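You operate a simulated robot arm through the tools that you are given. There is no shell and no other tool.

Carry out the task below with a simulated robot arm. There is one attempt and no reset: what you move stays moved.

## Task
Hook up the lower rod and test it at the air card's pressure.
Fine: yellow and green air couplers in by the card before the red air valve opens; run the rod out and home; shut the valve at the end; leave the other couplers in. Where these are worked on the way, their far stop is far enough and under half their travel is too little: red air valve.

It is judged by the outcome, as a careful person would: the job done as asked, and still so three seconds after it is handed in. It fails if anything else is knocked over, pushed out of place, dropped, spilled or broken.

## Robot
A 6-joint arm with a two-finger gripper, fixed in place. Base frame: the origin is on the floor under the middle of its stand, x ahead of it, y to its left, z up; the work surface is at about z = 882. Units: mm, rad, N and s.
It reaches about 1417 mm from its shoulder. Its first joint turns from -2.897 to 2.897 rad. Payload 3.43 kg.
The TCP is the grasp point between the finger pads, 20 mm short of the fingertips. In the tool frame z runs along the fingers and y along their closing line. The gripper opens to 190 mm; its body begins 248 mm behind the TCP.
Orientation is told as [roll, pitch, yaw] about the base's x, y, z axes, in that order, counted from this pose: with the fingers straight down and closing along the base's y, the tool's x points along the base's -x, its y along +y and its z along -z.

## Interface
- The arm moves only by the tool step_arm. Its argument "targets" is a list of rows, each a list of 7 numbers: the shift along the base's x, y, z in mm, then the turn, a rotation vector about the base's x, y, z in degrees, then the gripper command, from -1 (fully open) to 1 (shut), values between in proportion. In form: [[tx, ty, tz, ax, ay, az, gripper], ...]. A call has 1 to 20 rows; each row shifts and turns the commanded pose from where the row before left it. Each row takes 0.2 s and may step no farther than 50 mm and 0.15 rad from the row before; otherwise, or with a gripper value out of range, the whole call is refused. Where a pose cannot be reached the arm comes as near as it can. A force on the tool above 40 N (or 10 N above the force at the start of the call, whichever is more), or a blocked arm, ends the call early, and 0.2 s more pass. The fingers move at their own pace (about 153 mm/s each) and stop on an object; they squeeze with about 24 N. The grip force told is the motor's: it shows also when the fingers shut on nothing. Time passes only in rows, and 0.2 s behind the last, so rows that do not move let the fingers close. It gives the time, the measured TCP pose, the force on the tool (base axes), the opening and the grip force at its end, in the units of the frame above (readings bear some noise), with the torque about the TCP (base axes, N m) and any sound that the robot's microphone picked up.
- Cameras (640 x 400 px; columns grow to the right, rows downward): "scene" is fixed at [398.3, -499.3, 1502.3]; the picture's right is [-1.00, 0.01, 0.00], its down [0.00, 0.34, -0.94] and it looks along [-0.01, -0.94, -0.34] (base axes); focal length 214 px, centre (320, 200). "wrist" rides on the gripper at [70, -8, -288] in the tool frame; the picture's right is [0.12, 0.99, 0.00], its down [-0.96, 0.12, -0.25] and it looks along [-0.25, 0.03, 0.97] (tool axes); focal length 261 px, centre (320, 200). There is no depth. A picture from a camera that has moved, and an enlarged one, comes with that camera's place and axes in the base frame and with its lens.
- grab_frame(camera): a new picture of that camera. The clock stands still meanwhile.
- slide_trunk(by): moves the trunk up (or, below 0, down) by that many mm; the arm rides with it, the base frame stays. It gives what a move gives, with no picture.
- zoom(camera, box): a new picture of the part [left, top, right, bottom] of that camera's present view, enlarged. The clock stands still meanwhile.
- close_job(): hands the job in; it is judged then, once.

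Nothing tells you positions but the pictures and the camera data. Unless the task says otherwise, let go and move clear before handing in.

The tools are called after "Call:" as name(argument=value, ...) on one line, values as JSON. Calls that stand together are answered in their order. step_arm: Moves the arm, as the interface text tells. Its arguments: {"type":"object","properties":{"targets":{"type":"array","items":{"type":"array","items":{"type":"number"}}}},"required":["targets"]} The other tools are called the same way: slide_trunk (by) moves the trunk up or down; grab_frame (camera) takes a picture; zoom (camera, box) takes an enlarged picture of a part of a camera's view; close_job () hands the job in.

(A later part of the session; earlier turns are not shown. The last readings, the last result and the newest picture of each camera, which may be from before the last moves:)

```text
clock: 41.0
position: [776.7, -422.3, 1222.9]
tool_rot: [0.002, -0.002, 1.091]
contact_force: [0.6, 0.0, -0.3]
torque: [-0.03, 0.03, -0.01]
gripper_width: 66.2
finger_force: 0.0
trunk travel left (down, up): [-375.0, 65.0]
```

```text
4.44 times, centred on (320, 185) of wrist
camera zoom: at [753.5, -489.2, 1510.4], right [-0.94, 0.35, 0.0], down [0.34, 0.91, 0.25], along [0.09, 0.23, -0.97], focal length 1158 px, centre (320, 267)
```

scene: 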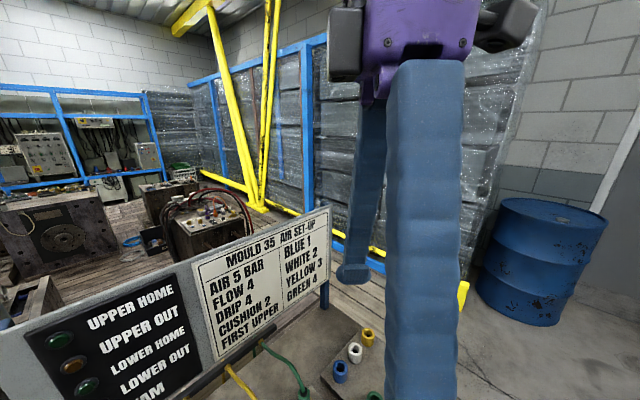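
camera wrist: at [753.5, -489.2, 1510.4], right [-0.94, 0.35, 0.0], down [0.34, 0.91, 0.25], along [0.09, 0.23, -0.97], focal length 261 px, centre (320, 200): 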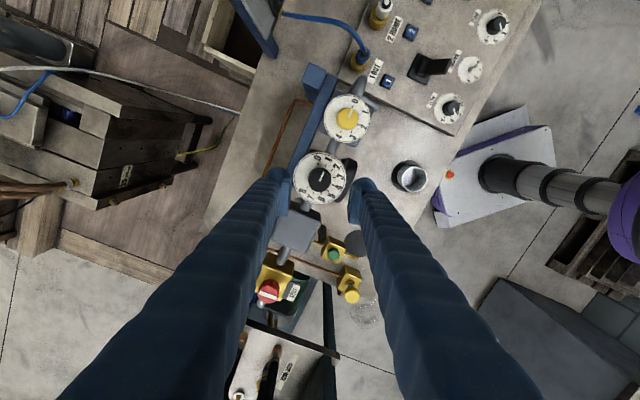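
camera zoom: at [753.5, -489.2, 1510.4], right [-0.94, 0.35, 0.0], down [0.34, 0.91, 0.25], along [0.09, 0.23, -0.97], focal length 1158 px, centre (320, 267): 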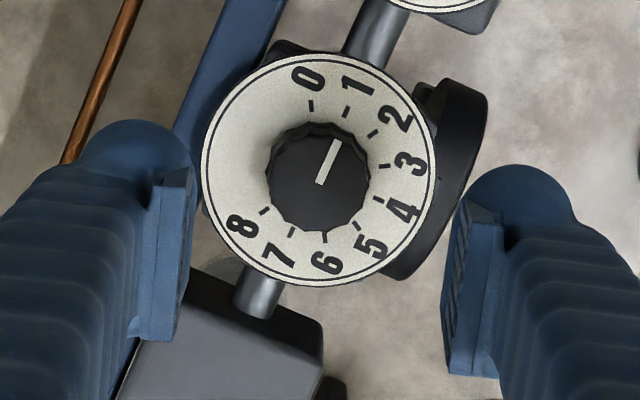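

From directly above, the pointer reads exactly 1 and marks are 30° apart, so I need 120° clockwise. Descending around the knob.

Call:
step_arm(targets=[[0, -1.3, -40, 0, 0, 0, 0.3], [0, -1.3, -30, 0, 0, 0, 0.35], [0, 0, -12, 0, 0, 0, 0.4], [0, 0, 0, 0, 0, 0, 0.4], [0, 0, 0, 0, 0, 0, 0.4]])

Call:
zoom(camera="wrist", box=[270, 140, 370, 230])

```text
clock: 42.2
position: [778.2, -425.7, 1140.6]
tool_rot: [0.001, 0.001, 1.09]
contact_force: [-1.0, -0.6, -0.4]
torque: [0.0, -0.01, 0.0]
gripper_width: 56.7
finger_force: 0.0
trunk travel left (down, up): [-375.0, 65.0]
```

```text
4.44 times, centred on (320, 185) of wrist
camera zoom: at [754.2, -491.9, 1428.3], right [-0.94, 0.35, 0.0], down [0.34, 0.91, 0.25], along [0.09, 0.23, -0.97], focal length 1158 px, centre (320, 267)
```

zoom: 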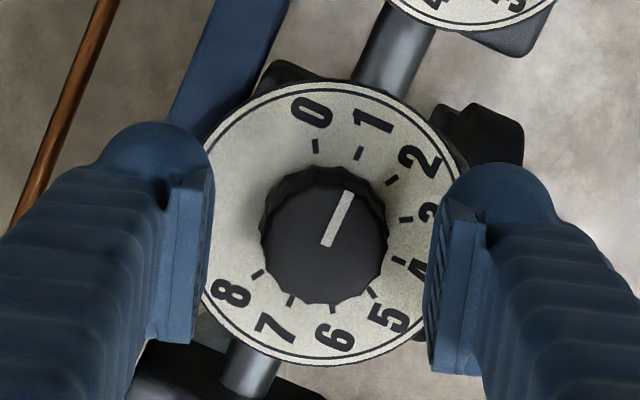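

Call:
step_arm(targets=[[-1.4, 0.5, -5, 0, 0, 0, 0.45], [0, 0, 0, 0, 0, 0, 0.7], [0, 0, 0, 0, 0, 0, 1], [0, 0, 0, 0, 0, 0, 1]])

Call:
zoom(camera="wrist", box=[270, 140, 370, 230])

```text
clock: 43.1
position: [778.1, -424.2, 1141.3]
tool_rot: [-0.006, 0.001, 1.087]
contact_force: [-3.2, 0.4, 8.9]
torque: [-0.01, 0.16, 0.0]
gripper_width: 0.0
finger_force: 34.1
trunk travel left (down, up): [-375.0, 65.0]
stopped in row 4: the force on the tool passed its limit at 42 N (the readings are from after the stop); the commanded pose is now the measured one
```

```text
4.44 times, centred on (320, 185) of wrist
camera zoom: at [751.3, -489.7, 1429.9], right [-0.94, 0.35, -0.01], down [0.34, 0.91, 0.25], along [0.09, 0.23, -0.97], focal length 1158 px, centre (320, 267)
```

zoom: 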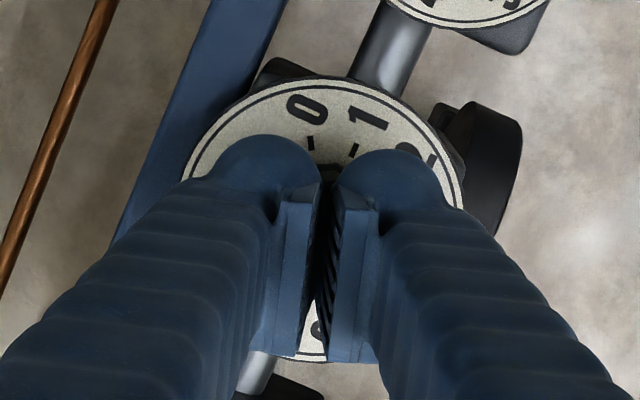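

The fingers closed over the top of the knob — it is about 12 mm lower than I estimated. I lift, reopen and re-check the dial.

Call:
step_arm(targets=[[0, 0, 10, 0, 0, 0, 0.9], [0, 0, 20, 0, 0, 0, 0.6], [0, 0, 20, 0, 0, 0, 0.35], [0, 0, 10, 0, 0, 0, 0.3], [0, 0, 0, 0, 0, 0, 0.3], [0, 0, 0, 0, 0, 0, 0.3]])

Call:
zoom(camera="wrist", box=[270, 140, 370, 230])

Call:
grab_frame(camera="wrist")

```text
clock: 44.5
position: [778.6, -425.0, 1201.5]
tool_rot: [-0.003, 0.0, 1.089]
contact_force: [0.6, -0.2, -0.3]
torque: [0.02, -0.01, 0.0]
gripper_width: 66.2
finger_force: 0.0
trunk travel left (down, up): [-375.0, 65.0]
```

```text
4.44 times, centred on (320, 185) of wrist
camera zoom: at [752.2, -490.7, 1489.5], right [-0.94, 0.35, 0.0], down [0.34, 0.91, 0.25], along [0.09, 0.23, -0.97], focal length 1158 px, centre (320, 267)
```

zoom: 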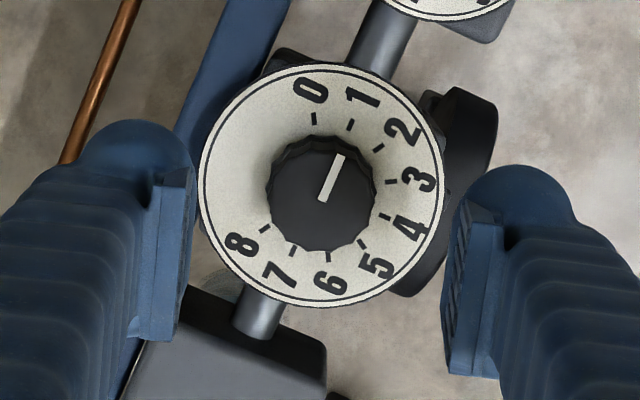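

```text
taken
camera wrist: at [752.2, -490.7, 1489.5], right [-0.94, 0.35, 0.0], down [0.34, 0.91, 0.25], along [0.09, 0.23, -0.97], focal length 261 px, centre (320, 200)
```

wrist: 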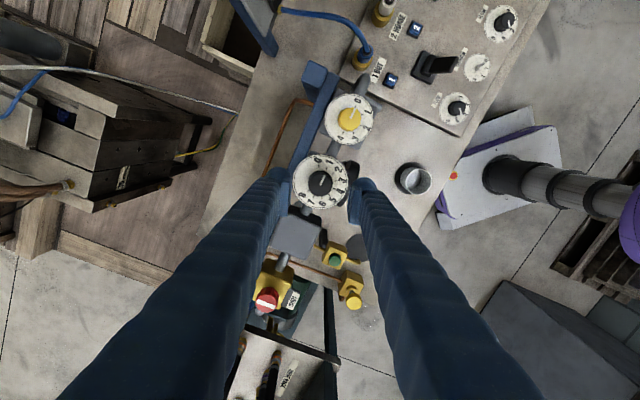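

The knob still reads 1. Recomputed: knob top about z≈1120, axis (778.4,-424). I descend lower this time, watching for contact with the dial.

Call:
step_arm(targets=[[0, 0.8, -30, 0, 0, 0, 0.35], [0, 0, -25, 0, 0, 0, 0.4], [0, 0, -12, 0, 0, 0, 0.4], [0, 0, -8, 0, 0, 0, 0.4], [0, 0, -5, 0, 0, 0, 0.4], [0, 0, 0, 0, 0, 0, 0.4], [0, 0, 0, 0, 0, 0, 0.4]])

Call:
zoom(camera="wrist", box=[270, 140, 370, 230])

```text
clock: 46.1
position: [780.1, -425.3, 1119.2]
tool_rot: [-0.003, 0.002, 1.089]
contact_force: [0.4, -1.3, 0.2]
torque: [0.01, 0.01, 0.01]
gripper_width: 56.9
finger_force: 0.1
trunk travel left (down, up): [-375.0, 65.0]
```

```text
4.44 times, centred on (320, 185) of wrist
camera zoom: at [753.1, -490.2, 1407.0], right [-0.94, 0.35, 0.0], down [0.34, 0.91, 0.25], along [0.09, 0.23, -0.97], focal length 1158 px, centre (320, 267)
```

zoom: 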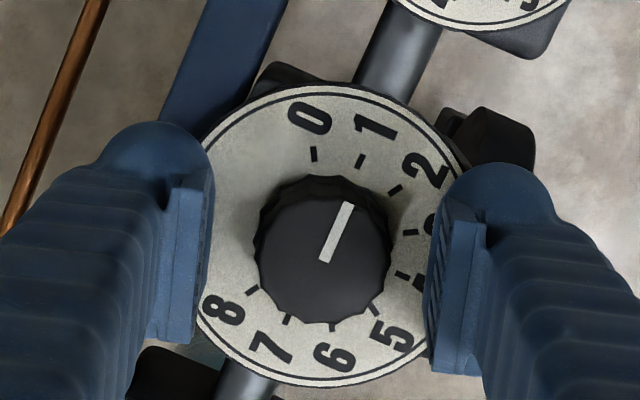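

Now the knob top is level with the grasp point, tips just above the dial. Closing on the knob.

Call:
step_arm(targets=[[-0.9, 0.4, 0, 0, 0, 0, 0.5], [0, 0, 0, 0, 0, 0, 0.6], [0, 0, 0, 0, 0, 0, 0.8], [0, 0, 0, 0, 0, 0, 1]])

Call:
zoom(camera="wrist", box=[270, 140, 370, 230])

```text
clock: 47.1
position: [777.2, -424.6, 1120.3]
tool_rot: [-0.004, -0.001, 1.091]
contact_force: [4.6, -3.4, 0.4]
torque: [-0.07, -0.06, -0.02]
gripper_width: 33.9
finger_force: 44.6
trunk travel left (down, up): [-375.0, 65.0]
```

```text
4.44 times, centred on (320, 185) of wrist
camera zoom: at [752.1, -489.7, 1407.3], right [-0.94, 0.35, 0.0], down [0.34, 0.91, 0.25], along [0.09, 0.23, -0.97], focal length 1158 px, centre (320, 267)
```

zoom: 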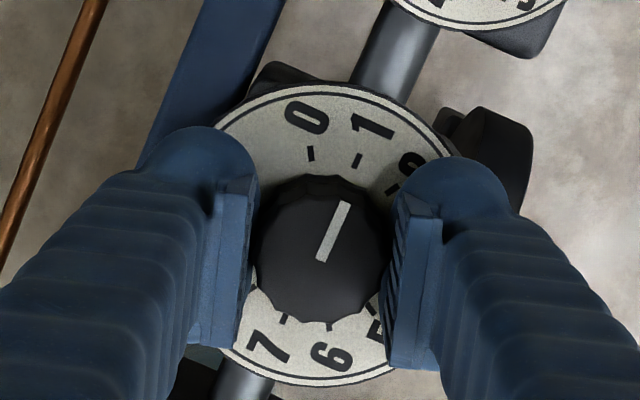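

Gripped at 34 mm. Turning clockwise 24° first as a test.

Call:
step_arm(targets=[[0, 0, 0, 0, 0, -8, 1], [0, 0, 0, 0, 0, -8, 1], [0, 0, 0, 0, 0, -8, 1], [0, 0, 0, 0, 0, 0, 1]])

Call:
zoom(camera="wrist", box=[270, 140, 370, 230])

```text
clock: 48.1
position: [776.5, -423.5, 1120.2]
tool_rot: [-0.005, -0.002, 0.668]
contact_force: [7.3, -6.6, -2.7]
torque: [-0.1, -0.08, -0.02]
gripper_width: 33.6
finger_force: 45.2
trunk travel left (down, up): [-375.0, 65.0]
```

```text
4.44 times, centred on (320, 185) of wrist
camera zoom: at [727.6, -473.3, 1407.3], right [-0.71, 0.7, 0.0], down [0.68, 0.69, 0.25], along [0.18, 0.17, -0.97], focal length 1158 px, centre (320, 267)
```

zoom: 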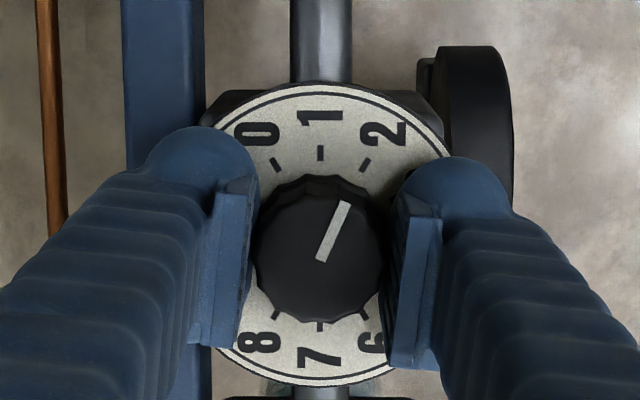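

The knob follows cleanly (now ~1.8). Continuing clockwise with a small centring correction.

Call:
step_arm(targets=[[0.4, -0.4, 0, 0, 0, -8, 1], [0.4, -0.4, 0, 0, 0, -8, 1], [0, 0, 0, 0, 0, -8, 1], [0, 0, 0, 0, 0, -8, 1], [0, 0, 0, 0, 0, -8, 1], [0, 0, 0, 0, 0, -8, 1], [0, 0, 0, 0, 0, 0, 1]])

Call:
zoom(camera="wrist", box=[270, 140, 370, 230])

```text
clock: 49.7
position: [777.8, -424.0, 1119.3]
tool_rot: [-0.005, 0.002, -0.169]
contact_force: [7.0, -5.4, 4.2]
torque: [-0.02, -0.08, -0.01]
gripper_width: 33.7
finger_force: 45.0
trunk travel left (down, up): [-375.0, 65.0]
```

```text
4.44 times, centred on (320, 185) of wrist
camera zoom: at [707.7, -419.0, 1407.4], right [0.05, 1.0, 0.0], down [0.97, -0.05, 0.25], along [0.25, -0.02, -0.97], focal length 1158 px, centre (320, 267)
```

zoom: 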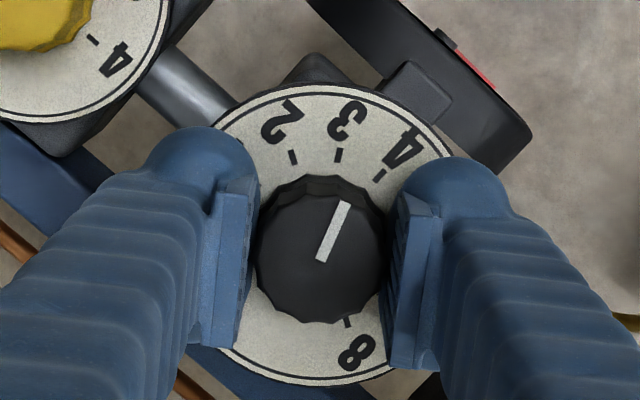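

Pointer now about 3.4. Six more 8° steps should bring it to 5.

Call:
step_arm(targets=[[0, 0, 0, 0, 0, -8, 1], [0, 0, 0, 0, 0, -8, 1], [0, 0, 0, 0, 0, -8, 1], [0, 0, 0, 0, 0, -8, 1], [0, 0, 0, 0, 0, -8, 1], [0, 0, 0, 0, 0, -7.5, 1], [0, 0, 0, 0, 0, 0, 1], [0, 0, 0, 0, 0, 0, 1]])

Call:
zoom(camera="wrist", box=[270, 140, 370, 230])

```text
clock: 51.5
position: [777.6, -423.3, 1119.1]
tool_rot: [-0.007, 0.0, -0.998]
contact_force: [0.8, -0.7, -2.7]
torque: [-0.01, -0.04, 0.0]
gripper_width: 33.6
finger_force: 45.3
trunk travel left (down, up): [-375.0, 65.0]
```

```text
4.44 times, centred on (320, 185) of wrist
camera zoom: at [734.6, -368.6, 1407.5], right [0.77, 0.64, -0.01], down [0.62, -0.74, 0.25], along [0.15, -0.19, -0.97], focal length 1158 px, centre (320, 267)
```

zoom: 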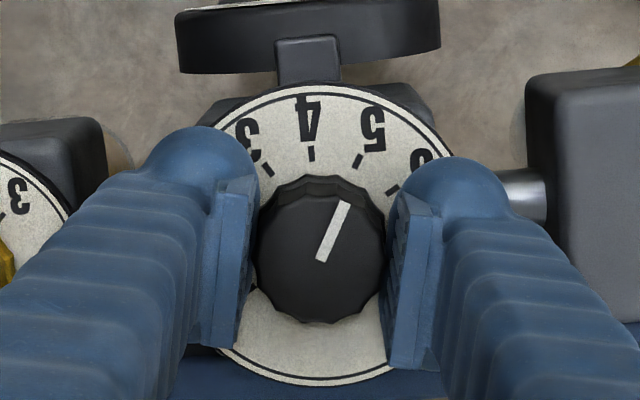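

The picture now matches the starting one with "5" in place of "1". I release, rise and verify.

Call:
step_arm(targets=[[0, 0, 0, 0, 0, 0, 0.7], [0, 0, 0, 0, 0, 0, 0.45], [0, 0, 0, 0, 0, 0, 0.4], [0, 0, 25, 0, 0, 0, 0.4], [0, 0, 45, 0, 0, 0, 0.4], [0, 0, 45, 0, 0, 0, 0.3], [0, 0, 0, 0, 0, 0, 0.3]])

Call:
zoom(camera="wrist", box=[270, 130, 370, 220])

Call:
grab_frame(camera="wrist")

```text
clock: 53.1
position: [776.2, -421.5, 1232.3]
tool_rot: [-0.004, 0.001, -0.995]
contact_force: [0.8, 0.0, 0.9]
torque: [0.01, 0.05, 0.0]
gripper_width: 66.4
finger_force: 0.1
trunk travel left (down, up): [-375.0, 65.0]
```

```text
4.44 times, centred on (320, 175) of wrist
camera zoom: at [734.5, -367.4, 1520.8], right [0.77, 0.64, -0.01], down [0.62, -0.74, 0.25], along [0.15, -0.19, -0.97], focal length 1158 px, centre (320, 311)
```

zoom: 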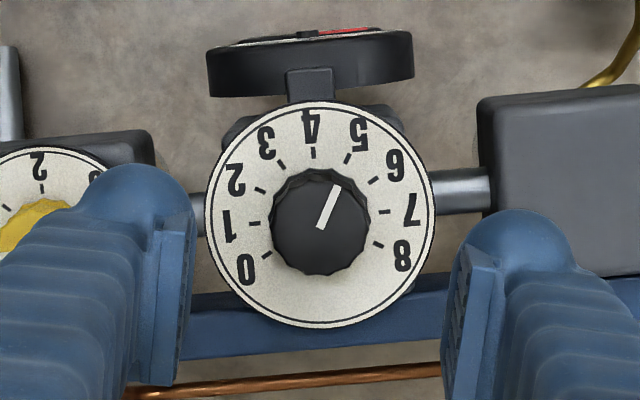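

```text
taken
camera wrist: at [734.5, -367.4, 1520.8], right [0.77, 0.64, -0.01], down [0.62, -0.74, 0.25], along [0.15, -0.19, -0.97], focal length 261 px, centre (320, 200)
```

wrist: 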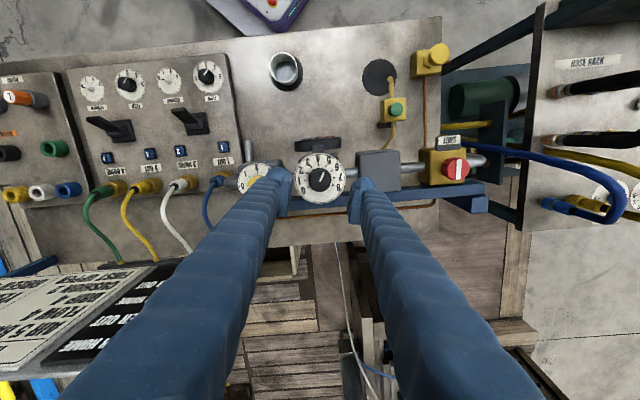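

Regulator verified at 5. Now I move along the manifold to above the red air valve for a close look.

Call:
step_arm(targets=[[30, 29, 0, 0, 0, 0, 0.3], [30, 29, 0, 0, 0, 0, 0.3], [30, 29, 0, 0, 0, 0, 0.3], [30, 29, 0, 0, 0, 0, 0.3], [28, 27, 0, 0, 0, 0, 0.3], [0, 0, 0, 0, 0, 0, 0.3], [0, 0, 0, 0, 0, 0, 0.3]])

Call:
grab_frame(camera="wrist")

Call:
zoom(camera="wrist", box=[260, 130, 380, 230])

```text
clock: 54.7
position: [926.2, -281.1, 1234.0]
tool_rot: [-0.005, 0.002, -0.998]
contact_force: [0.8, 0.0, 0.4]
torque: [0.04, 0.07, -0.01]
gripper_width: 66.4
finger_force: 0.1
trunk travel left (down, up): [-375.0, 65.0]
```

```text
taken
camera wrist: at [883.1, -226.4, 1521.5], right [0.77, 0.64, -0.01], down [0.62, -0.74, 0.25], along [0.15, -0.19, -0.97], focal length 261 px, centre (320, 200)
```

wrist: 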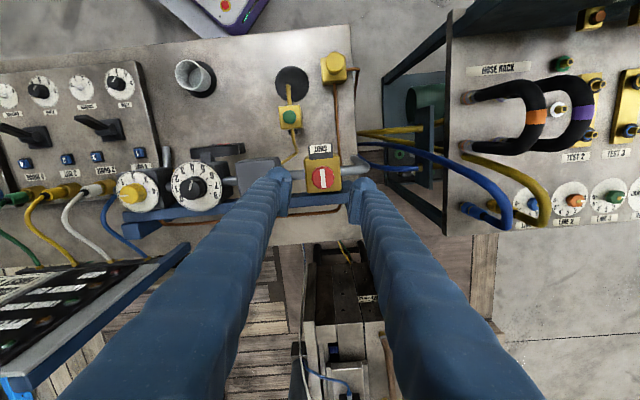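

```text
4.00 times, centred on (320, 180) of wrist
camera zoom: at [883.1, -226.4, 1521.5], right [0.77, 0.64, -0.01], down [0.62, -0.74, 0.25], along [0.15, -0.19, -0.97], focal length 1043 px, centre (320, 280)
```

zoom: 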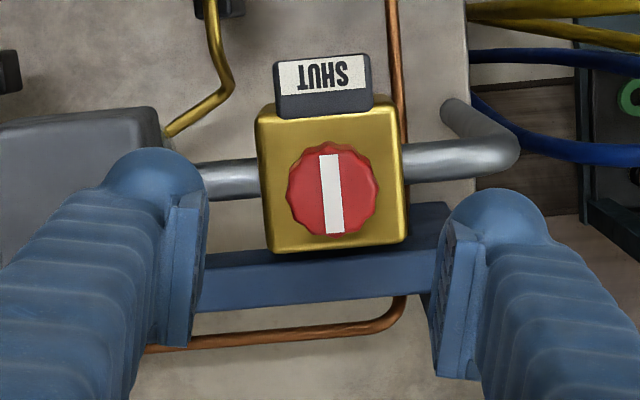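

The valve's white bar stands across the pipe (SHUT). I centre over it and come lower to judge heights of knob and flag.

Call:
step_arm(targets=[[2.1, 2.2, -20, 0, 0, 0, 0.3], [2.1, 2.2, -30, 0, 0, 0, 0.35], [0, 0, -18, 0, 0, 0, 0.35], [0, 0, 0, 0, 0, 0, 0.35], [0, 0, 0, 0, 0, 0, 0.35]])

Call:
zoom(camera="wrist", box=[260, 130, 380, 230])

```text
clock: 55.9
position: [929.9, -277.4, 1165.6]
tool_rot: [-0.006, 0.0, -0.998]
contact_force: [0.5, -0.1, -0.4]
torque: [-0.01, -0.05, 0.0]
gripper_width: 61.8
finger_force: 0.1
trunk travel left (down, up): [-375.0, 65.0]
```

```text
4.00 times, centred on (320, 180) of wrist
camera zoom: at [886.5, -222.0, 1453.9], right [0.77, 0.64, -0.01], down [0.62, -0.74, 0.25], along [0.15, -0.19, -0.97], focal length 1043 px, centre (320, 280)
```

zoom: 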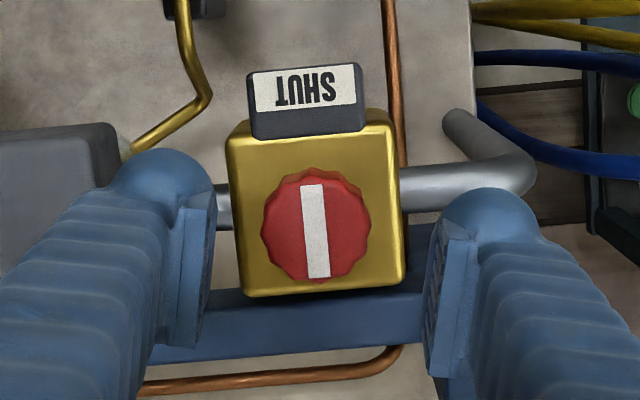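

Knob top looks to be about z≈1112 with the body well below it. Descending to straddle it, still checking before closing.

Call:
step_arm(targets=[[0, 0, -20, 0, 0, 0, 0.38], [0, 0, -15, 0, 0, 0, 0.4], [0, 0, -10, 0, 0, 0, 0.4], [0, 0, -5, 0, 0, 0, 0.4], [0, 0, 0, 0, 0, 0, 0.4], [0, 0, 0, 0, 0, 0, 0.4]])

Call:
zoom(camera="wrist", box=[260, 130, 380, 230])

```text
clock: 57.3
position: [930.9, -276.9, 1117.1]
tool_rot: [-0.006, 0.0, -0.996]
contact_force: [-0.2, 0.1, 0.3]
torque: [0.0, 0.01, 0.02]
gripper_width: 57.1
finger_force: 0.1
trunk travel left (down, up): [-375.0, 65.0]
```

```text
4.00 times, centred on (320, 180) of wrist
camera zoom: at [886.9, -221.4, 1405.2], right [0.77, 0.64, -0.01], down [0.62, -0.74, 0.25], along [0.15, -0.19, -0.97], focal length 1043 px, centre (320, 280)
```

zoom: 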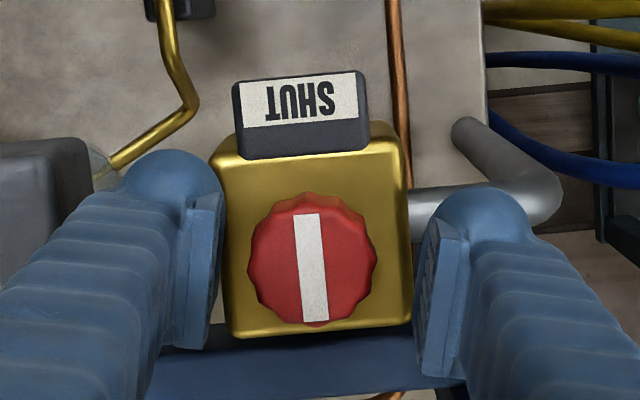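

Knob top is level with the grasp point; the flag sits lower than my fingertips. Small centring shift, raise 3 mm, then close.

Call:
step_arm(targets=[[-1.4, -1.2, 3, 0, 0, 0, 0.45], [0, 0, 0, 0, 0, 0, 0.55], [0, 0, 0, 0, 0, 0, 0.7], [0, 0, 0, 0, 0, 0, 1], [0, 0, 0, 0, 0, 0, 1]])

Call:
zoom(camera="wrist", box=[260, 130, 380, 230])

```text
clock: 58.5
position: [928.3, -279.1, 1119.2]
tool_rot: [-0.006, 0.001, -0.997]
contact_force: [-3.8, -1.3, 2.3]
torque: [0.02, 0.09, 0.07]
gripper_width: 33.8
finger_force: 45.0
trunk travel left (down, up): [-375.0, 65.0]
```

```text
4.00 times, centred on (320, 180) of wrist
camera zoom: at [884.6, -222.7, 1407.8], right [0.77, 0.64, -0.01], down [0.62, -0.74, 0.25], along [0.15, -0.19, -0.97], focal length 1043 px, centre (320, 280)
```

zoom: 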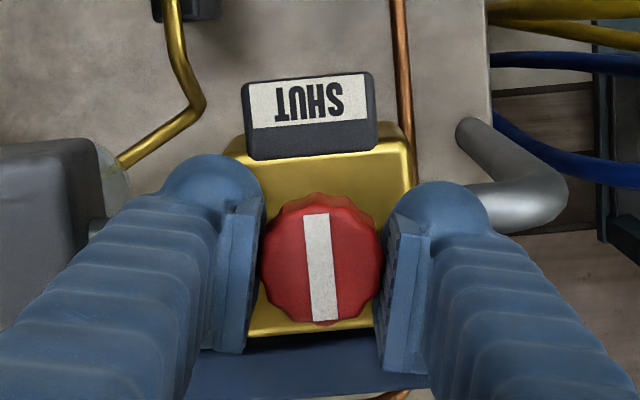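

Gripped the red knob. Before opening it, I look at the mould rods and levers from here to know their present state.

Call:
grab_frame(camera="wrist")

Call:
zoom(camera="wrist", box=[250, 230, 400, 400])

Call:
zoom(camera="wrist", box=[0, 80, 170, 200])

Call:
zoom(camera="scene", box=[0, 250, 160, 350])

```text
taken
camera wrist: at [884.6, -222.7, 1407.8], right [0.77, 0.64, -0.01], down [0.62, -0.74, 0.25], along [0.15, -0.19, -0.97], focal length 261 px, centre (320, 200)
```

wrist: 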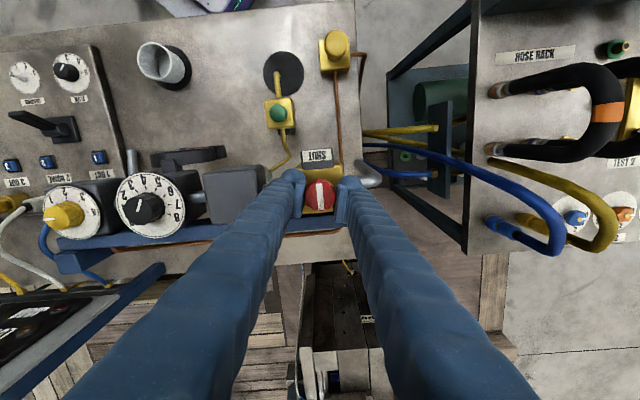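

```text
2.35 times, centred on (325, 315) of wrist
camera zoom: at [884.6, -222.7, 1407.8], right [0.77, 0.64, -0.01], down [0.62, -0.74, 0.25], along [0.15, -0.19, -0.97], focal length 613 px, centre (308, -71)
```

zoom: 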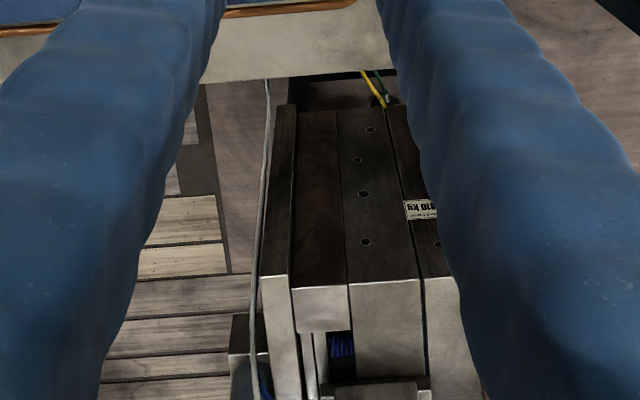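

```text
3.33 times, centred on (85, 140) of wrist
camera zoom: at [884.6, -222.7, 1407.8], right [0.77, 0.64, -0.01], down [0.62, -0.74, 0.25], along [0.15, -0.19, -0.97], focal length 869 px, centre (1103, 400)
```

zoom: 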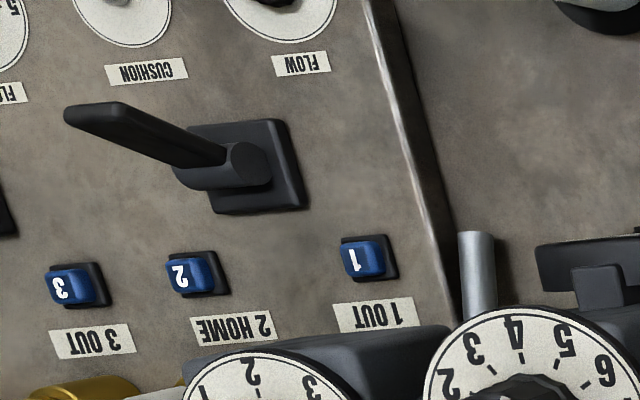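

```text
4.00 times, centred on (80, 300) of scene
camera zoom: at [398.3, -499.3, 1502.3], right [-1.0, 0.01, 0.0], down [0.0, 0.34, -0.94], along [-0.01, -0.94, -0.34], focal length 858 px, centre (1280, -200)
```

zoom: 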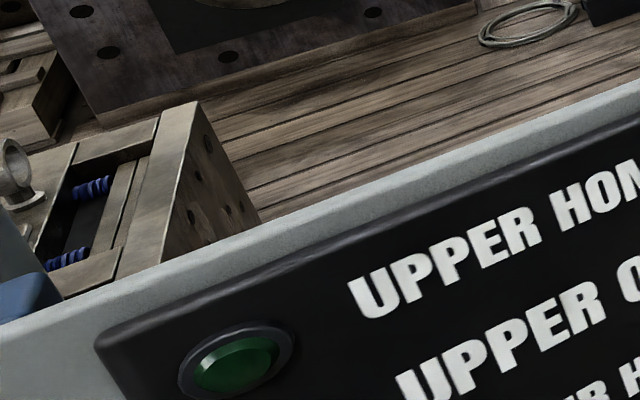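

The lever pivots run along the row, so each paddle swings toward/away from the sockets. Now I open the red valve: try counter-clockwise first, gently.

Call:
step_arm(targets=[[0, 0, 0, 0, 0, 6, 1], [0, 0, 0, 0, 0, 6, 1], [0, 0, 0, 0, 0, 0, 1]])

Call:
zoom(camera="wrist", box=[260, 130, 380, 230])

```text
clock: 59.3
position: [928.8, -276.6, 1120.8]
tool_rot: [-0.005, 0.002, -0.784]
contact_force: [-1.9, 0.6, -0.1]
torque: [0.01, -0.07, 0.0]
gripper_width: 33.6
finger_force: 45.4
trunk travel left (down, up): [-375.0, 65.0]
```

```text
4.00 times, centred on (320, 180) of wrist
camera zoom: at [874.4, -232.8, 1407.8], right [0.62, 0.79, 0.0], down [0.76, -0.6, 0.25], along [0.19, -0.16, -0.97], focal length 1043 px, centre (320, 280)
```

zoom: 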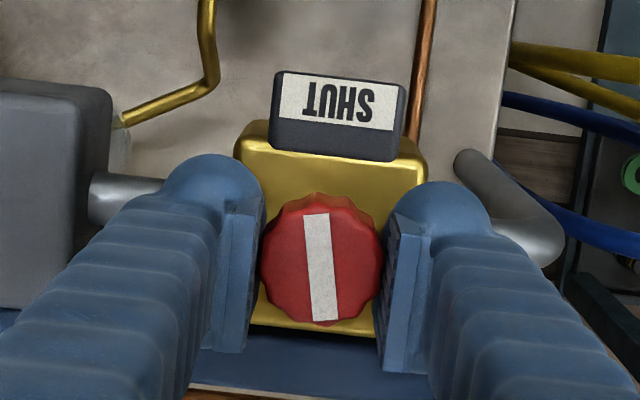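

It turns freely counter-clockwise. Continuing toward the far stop.

Call:
step_arm(targets=[[0, 0, 0, 0, 0, 8, 1], [0, 0, 0, 0, 0, 8, 1], [0, 0, 0, 0, 0, 8, 1], [0, 0, 0, 0, 0, 8, 1], [0, 0, 0, 0, 0, 0, 1]])

Call:
zoom(camera="wrist", box=[260, 130, 380, 230])

```text
clock: 60.5
position: [928.9, -276.4, 1119.5]
tool_rot: [-0.005, 0.001, -0.227]
contact_force: [4.3, 9.1, 7.4]
torque: [0.15, 0.02, -0.06]
gripper_width: 33.6
finger_force: 44.7
trunk travel left (down, up): [-375.0, 65.0]
```

```text
4.00 times, centred on (320, 180) of wrist
camera zoom: at [859.5, -267.2, 1407.7], right [0.11, 0.99, 0.0], down [0.96, -0.1, 0.25], along [0.25, -0.03, -0.97], focal length 1043 px, centre (320, 280)
```

zoom: 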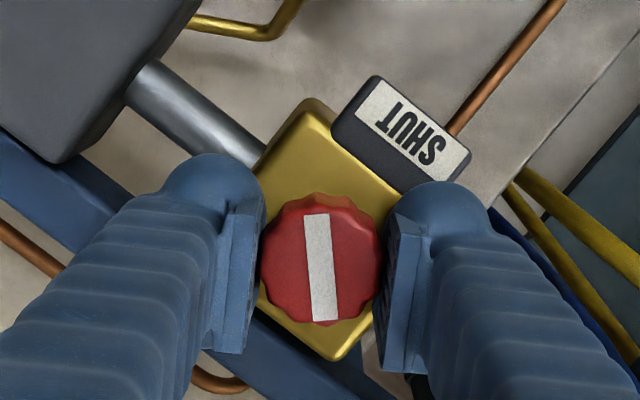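

Some side force appears as the right finger nears the SHUT flag. I'll loosen slightly, lift straight off, and regrip at a wrist angle that keeps the fingers away from the flag.

Call:
step_arm(targets=[[0, 0, 0, 0, 0, 0, 0.58], [0, 0, 0, 0, 0, 0, 0.57], [0, 0, 15, 0, 0, 0, 0.57], [0, 0, 25, 0, 0, 0, 0.5], [0, 0, 10, 0, 0, 0, 0.4], [0, 0, 0, 0, 0, 0, 0.4]])

Call:
zoom(camera="wrist", box=[260, 130, 380, 230])

```text
clock: 61.9
position: [930.5, -277.3, 1172.7]
tool_rot: [-0.004, 0.002, -0.228]
contact_force: [-0.6, -0.4, -0.8]
torque: [-0.03, 0.01, -0.03]
gripper_width: 56.9
finger_force: 0.0
trunk travel left (down, up): [-375.0, 65.0]
```

```text
4.00 times, centred on (320, 180) of wrist
camera zoom: at [860.8, -268.9, 1459.3], right [0.11, 0.99, 0.0], down [0.96, -0.1, 0.25], along [0.24, -0.03, -0.97], focal length 1043 px, centre (320, 280)
```

zoom: 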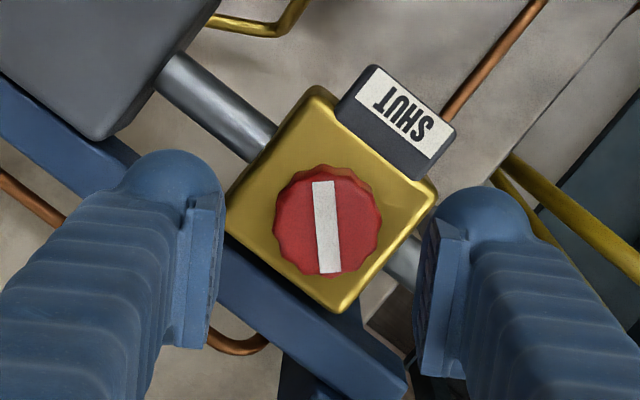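

Call:
step_arm(targets=[[0, 0, 0, 0, 0, -8.5, 0.4], [0, 0, 0, 0, 0, -8.5, 0.4], [0, 0, 0, 0, 0, -8.5, 0.4], [0, 0, 0, 0, 0, -8.5, 0.4], [0, 0, 0, 0, 0, -8.5, 0.4], [0, 0, 0, 0, 0, -8.5, 0.4], [0, 0, 0, 0, 0, -8.5, 0.4], [0, 0, 0, 0, 0, -8.5, 0.4], [0, 0, 0, 0, 0, -8.5, 0.4], [0, 0, 0, 0, 0, -6, 0.4], [0, 0, 0, 0, 0, 0, 0.4]])

Call:
zoom(camera="wrist", box=[260, 130, 380, 230])

```text
clock: 64.3
position: [928.7, -277.2, 1168.7]
tool_rot: [-0.006, 0.0, -1.669]
contact_force: [0.9, -0.9, -0.7]
torque: [0.0, -0.02, 0.03]
gripper_width: 57.1
finger_force: 0.1
trunk travel left (down, up): [-375.0, 65.0]
```

```text
4.00 times, centred on (320, 180) of wrist
camera zoom: at [929.3, -206.2, 1457.0], right [1.0, 0.02, -0.01], down [0.02, -0.97, 0.25], along [0.0, -0.25, -0.97], focal length 1043 px, centre (320, 280)
```

zoom: 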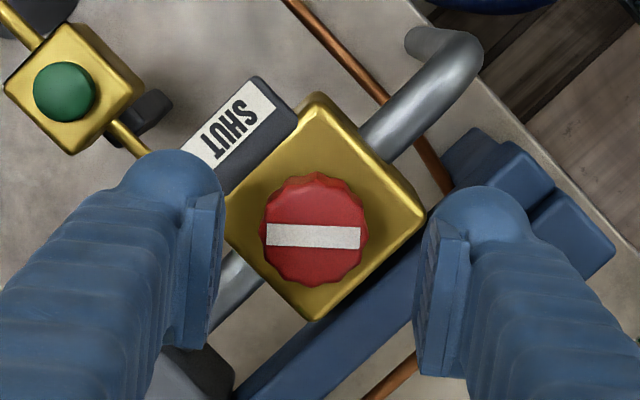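

At this angle a finger would still overlap the flag, so I turn to about −81° (symmetric about the clear direction), centre, and descend a bit higher than before.

Call:
step_arm(targets=[[-0.6, 0, 0, 0, 0, 7.3, 0.4], [-0.6, 0, 0, 0, 0, 7.3, 0.4], [0, 0, -20, 0, 0, 0, 0.4], [0, 0, -15, 0, 0, 0, 0.4], [0, 0, -10, 0, 0, 0, 0.4], [0, 0, 0, 0, 0, 0, 0.4], [0, 0, 0, 0, 0, 0, 0.4]])

Call:
zoom(camera="wrist", box=[260, 130, 380, 230])

```text
clock: 65.9
position: [927.8, -277.2, 1124.6]
tool_rot: [-0.006, 0.001, -1.414]
contact_force: [0.7, -0.1, 0.5]
torque: [-0.05, 0.0, 0.02]
gripper_width: 56.8
finger_force: 0.0
trunk travel left (down, up): [-375.0, 65.0]
```

```text
4.00 times, centred on (320, 180) of wrist
camera zoom: at [909.6, -209.1, 1412.9], right [0.96, 0.27, -0.01], down [0.27, -0.93, 0.25], along [0.06, -0.24, -0.97], focal length 1043 px, centre (320, 280)
```

zoom: 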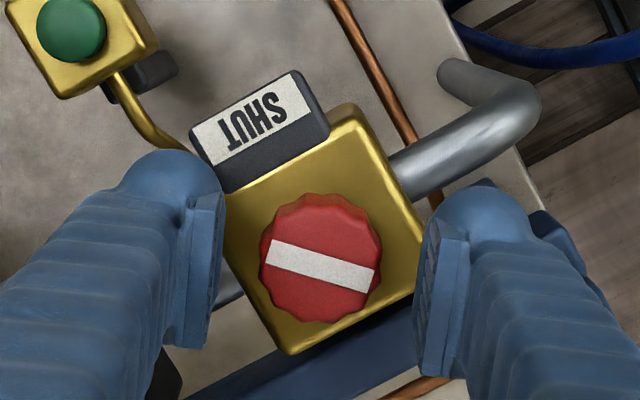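

Call:
step_arm(targets=[[0, 0, 0, 0, 0, 0, 0.55], [0, 0, 0, 0, 0, 0, 0.7], [0, 0, 0, 0, 0, 0, 1], [0, 0, 0, 0, 0, 0, 1]])

Call:
zoom(camera="wrist", box=[260, 130, 380, 230])

```text
clock: 66.9
position: [926.7, -277.9, 1125.7]
tool_rot: [-0.003, 0.0, -1.415]
contact_force: [-1.6, -0.3, -0.7]
torque: [0.01, -0.03, 0.02]
gripper_width: 32.9
finger_force: 44.9
trunk travel left (down, up): [-375.0, 65.0]
```

```text
4.00 times, centred on (320, 180) of wrist
camera zoom: at [909.4, -209.2, 1412.9], right [0.96, 0.27, -0.01], down [0.27, -0.93, 0.25], along [0.06, -0.24, -0.97], focal length 1043 px, centre (320, 280)
```

zoom: 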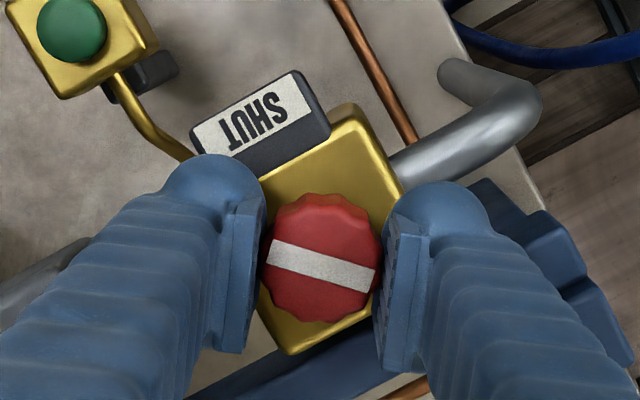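

Good grip, little force. Turning counter-clockwise another ~48° to the far stop.

Call:
step_arm(targets=[[0, 0, 0, 0, 0, 8, 1], [0, 0, 0, 0, 0, 8, 1], [0, 0, 0, 0, 0, 8, 1], [0, 0, 0, 0, 0, 8, 1], [0, 0, 0, 0, 0, 8, 1], [0, 0, 0, 0, 0, 0, 1]])

Call:
zoom(camera="wrist", box=[260, 130, 380, 230])

```text
clock: 68.3
position: [928.5, -276.1, 1125.3]
tool_rot: [-0.007, 0.001, -0.713]
contact_force: [2.2, 3.7, 3.9]
torque: [0.06, 0.03, -0.01]
gripper_width: 33.2
finger_force: 45.1
trunk travel left (down, up): [-375.0, 65.0]
```

```text
4.00 times, centred on (320, 180) of wrist
camera zoom: at [870.7, -236.2, 1412.9], right [0.56, 0.83, 0.0], down [0.8, -0.54, 0.25], along [0.2, -0.14, -0.97], focal length 1043 px, centre (320, 280)
```

zoom: 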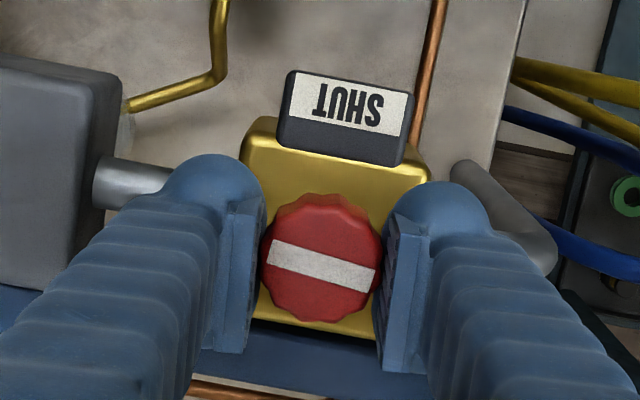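

84° so far; a little more to find the stop.

Call:
step_arm(targets=[[0, 0, 0, 0, 0, 5, 1], [0, 0, 0, 0, 0, 4, 1], [0, 0, 0, 0, 0, 0, 1]])

Call:
zoom(camera="wrist", box=[260, 130, 380, 230])

Call:
grab_frame(camera="wrist")

```text
clock: 69.1
position: [930.0, -277.9, 1126.0]
tool_rot: [-0.006, 0.0, -0.556]
contact_force: [7.4, 4.1, 6.7]
torque: [0.11, -0.11, -0.64]
gripper_width: 33.1
finger_force: 45.3
trunk travel left (down, up): [-375.0, 65.0]
```

```text
4.00 times, centred on (320, 180) of wrist
camera zoom: at [865.6, -245.6, 1412.9], right [0.42, 0.91, 0.0], down [0.88, -0.41, 0.25], along [0.22, -0.11, -0.97], focal length 1043 px, centre (320, 280)
```

zoom: 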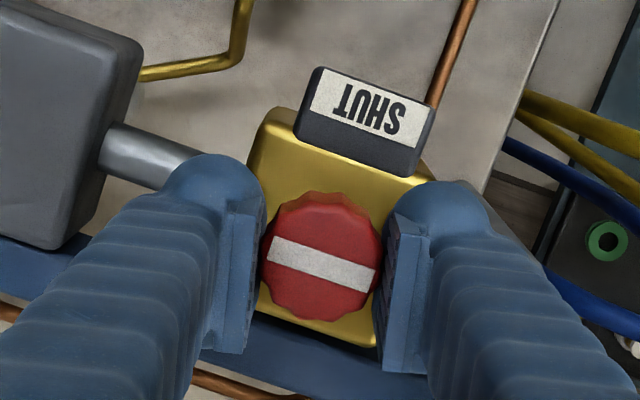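

```text
taken
camera wrist: at [865.6, -245.6, 1412.9], right [0.42, 0.91, 0.0], down [0.88, -0.41, 0.25], along [0.22, -0.11, -0.97], focal length 261 px, centre (320, 200)
```

wrist: 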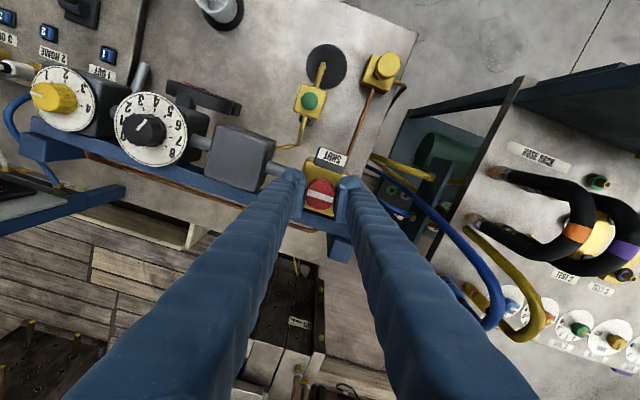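

The stop is felt (0.64 N m), bar along the pipe: valve open. I loosen, lift clear, and look at lamps and gauge.

Call:
step_arm(targets=[[0, 0, 0, 0, 0, -1, 0.6], [0, 0, 0, 0, 0, 0, 0.58], [0, 0, 15, 0, 0, 0, 0.58], [0, 0, 30, 0, 0, 0, 0.5], [0, 0, 45, 0, 0, 0, 0.4], [0, 0, 30, 0, 0, 0, 0.3], [0, 0, 0, 0, 0, 0, 0.3]])

Call:
grab_frame(camera="wrist")

Call:
zoom(camera="wrist", box=[260, 130, 380, 230])

Call:
zoom(camera="scene", box=[20, 300, 220, 400])

```text
clock: 70.7
position: [928.2, -280.4, 1243.6]
tool_rot: [-0.006, 0.003, -0.575]
contact_force: [0.4, -0.1, -0.3]
torque: [-0.01, 0.02, 0.01]
gripper_width: 66.7
finger_force: 0.0
trunk travel left (down, up): [-375.0, 65.0]
```

```text
taken
camera wrist: at [865.7, -246.8, 1531.0], right [0.44, 0.9, 0.0], down [0.87, -0.43, 0.25], along [0.22, -0.11, -0.97], focal length 261 px, centre (320, 200)
```

wrist: 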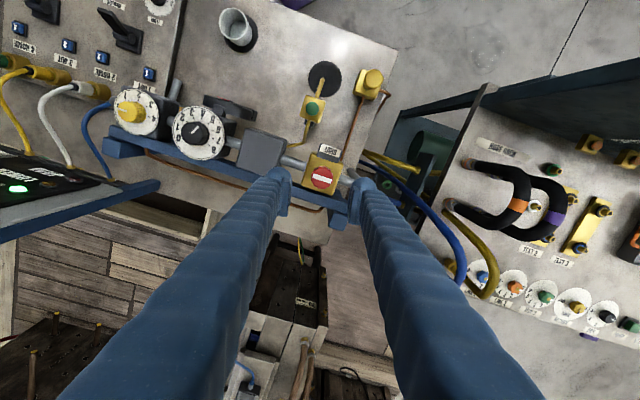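

```text
4.00 times, centred on (320, 180) of wrist
camera zoom: at [865.7, -246.8, 1531.0], right [0.44, 0.9, 0.0], down [0.87, -0.43, 0.25], along [0.22, -0.11, -0.97], focal length 1043 px, centre (320, 280)
```

zoom: 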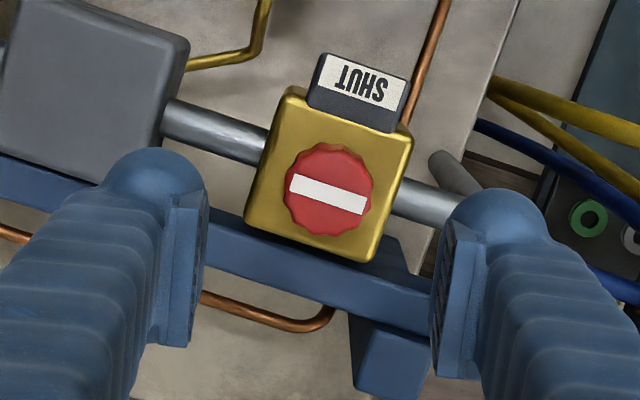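

```text
3.20 times, centred on (120, 350) of scene
camera zoom: at [398.3, -499.3, 1502.3], right [-1.0, 0.01, 0.0], down [0.0, 0.34, -0.94], along [-0.01, -0.94, -0.34], focal length 686 px, centre (960, -280)
```

zoom: 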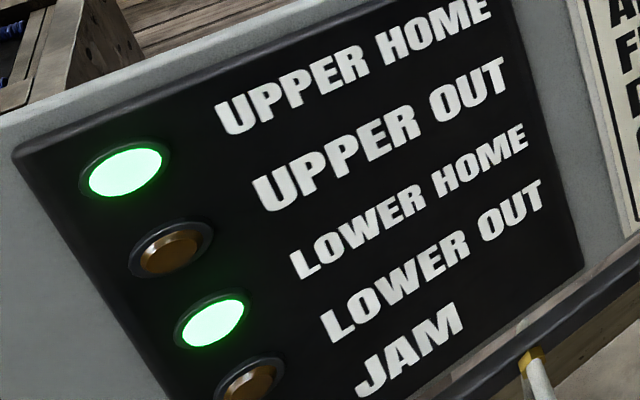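

UPPER HOME and LOWER HOME are lit — air is on and the levers in their back position mean home. I move back toward the panel and read the gauge on the way.

Call:
step_arm(targets=[[-10, -5, 20, 0, 0, 7.8, 0.3], [-40, -15, 15, 0, 0, 7.8, 0.3], [-44, -16, 10, 0, 0, 7.8, 0.3], [-44, -16, 5, 0, 0, 7.8, 0.3], [-44, -16, 0, 0, 0, 2, 0.3], [-44, -16, 0, 0, 0, 0, 0.3], [-44, -16, 0, 0, 0, 0, 0.3], [-44, -16, 0, 0, 0, 0, 0.3], [-44, -16, 0, 0, 0, 0, 0], [-30, -10, 0, 0, 0, 0, -1], [0, 0, 0, 0, 0, 0, -1]])

Call:
grab_frame(camera="wrist")

```text
clock: 73.1
position: [542.6, -422.9, 1290.9]
tool_rot: [-0.005, 0.002, 0.002]
contact_force: [0.0, -0.8, -0.6]
torque: [0.0, 0.07, 0.01]
gripper_width: 189.9
finger_force: 0.1
trunk travel left (down, up): [-375.0, 65.0]
```

```text
taken
camera wrist: at [473.0, -430.2, 1579.6], right [-0.12, 0.99, 0.0], down [0.96, 0.12, 0.25], along [0.24, 0.03, -0.97], focal length 261 px, centre (320, 200)
```

wrist: 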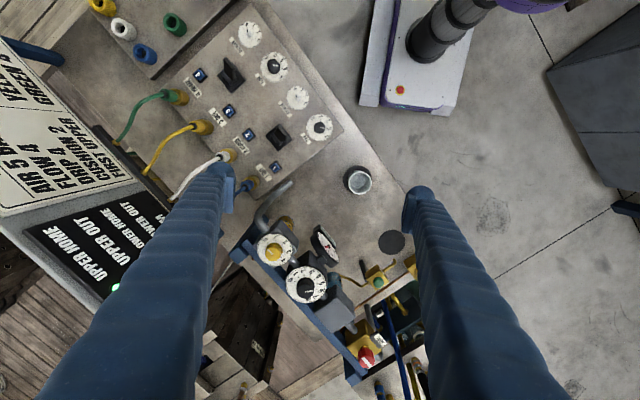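

Call:
zoom(camera="wrist", box=[300, 215, 350, 275])

Call:
zoom(camera="wrist", box=[200, 40, 280, 110])

Call:
zoom(camera="wrist", box=[280, 255, 340, 315])

```text
6.67 times, centred on (325, 245) of wrist
camera zoom: at [473.0, -430.2, 1579.6], right [-0.12, 0.99, 0.0], down [0.96, 0.12, 0.25], along [0.24, 0.03, -0.97], focal length 1738 px, centre (287, -100)
```

zoom: 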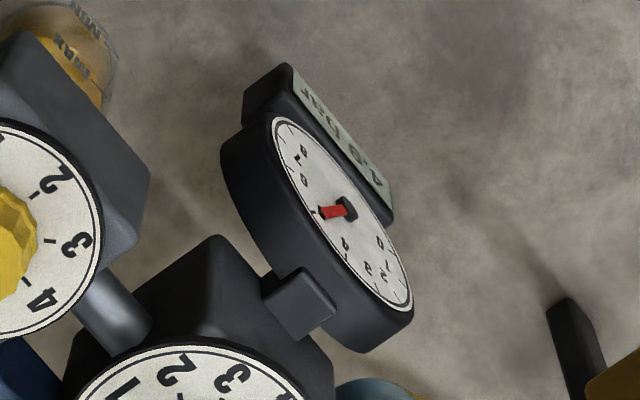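

```text
5.71 times, centred on (240, 75) of wrist
camera zoom: at [473.0, -430.2, 1579.6], right [-0.12, 0.99, 0.0], down [0.96, 0.12, 0.25], along [0.24, 0.03, -0.97], focal length 1489 px, centre (777, 914)
```

zoom: 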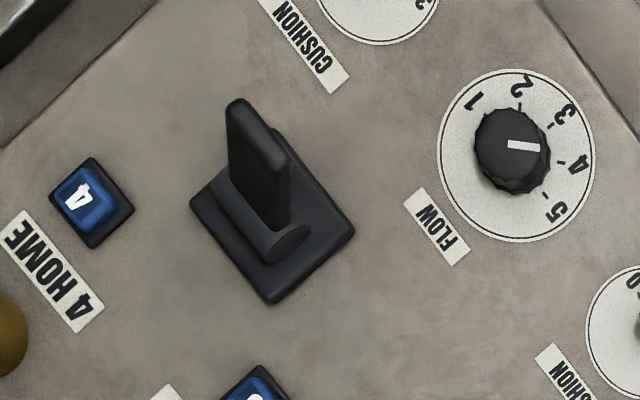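

```text
6.67 times, centred on (310, 285) of wrist
camera zoom: at [473.0, -430.2, 1579.6], right [-0.12, 0.99, 0.0], down [0.96, 0.12, 0.25], along [0.24, 0.03, -0.97], focal length 1738 px, centre (387, -367)
```

zoom: 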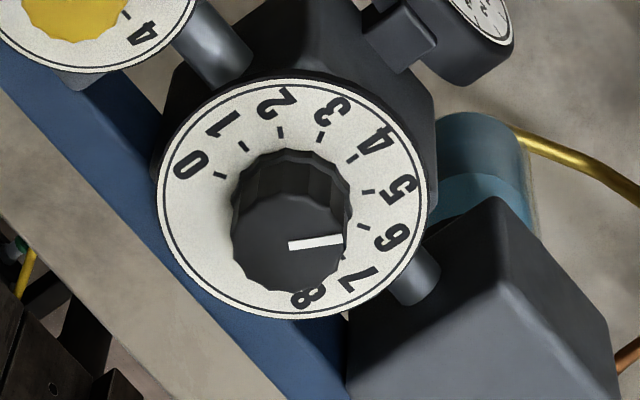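

Call:
zoom(camera="wrist", box=[318, 222, 348, 250])

Call:
zoom(camera="wrist", box=[312, 230, 342, 262])

```text
14.29 times, centred on (333, 236) of wrist
camera zoom: at [473.0, -430.2, 1579.6], right [-0.12, 0.99, 0.0], down [0.96, 0.12, 0.25], along [0.24, 0.03, -0.97], focal length 3724 px, centre (134, -314)
```

zoom: 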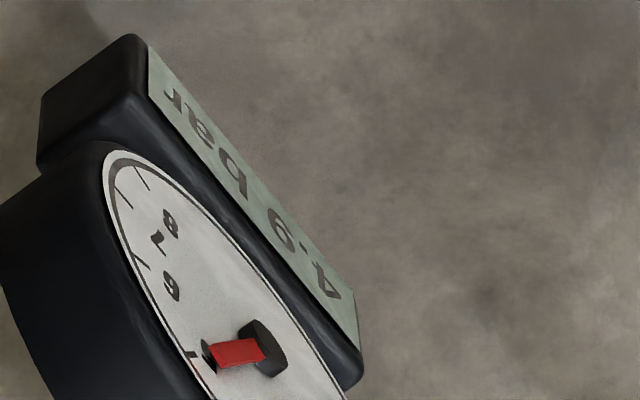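

```text
12.50 times, centred on (327, 246) of wrist
camera zoom: at [473.0, -430.2, 1579.6], right [-0.12, 0.99, 0.0], down [0.96, 0.12, 0.25], along [0.24, 0.03, -0.97], focal length 3258 px, centre (232, -375)
```

zoom: 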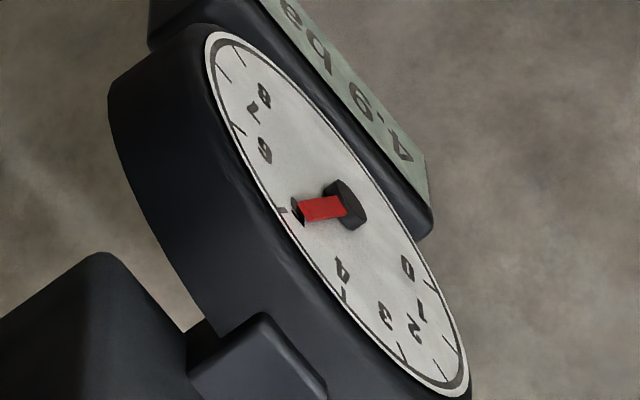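

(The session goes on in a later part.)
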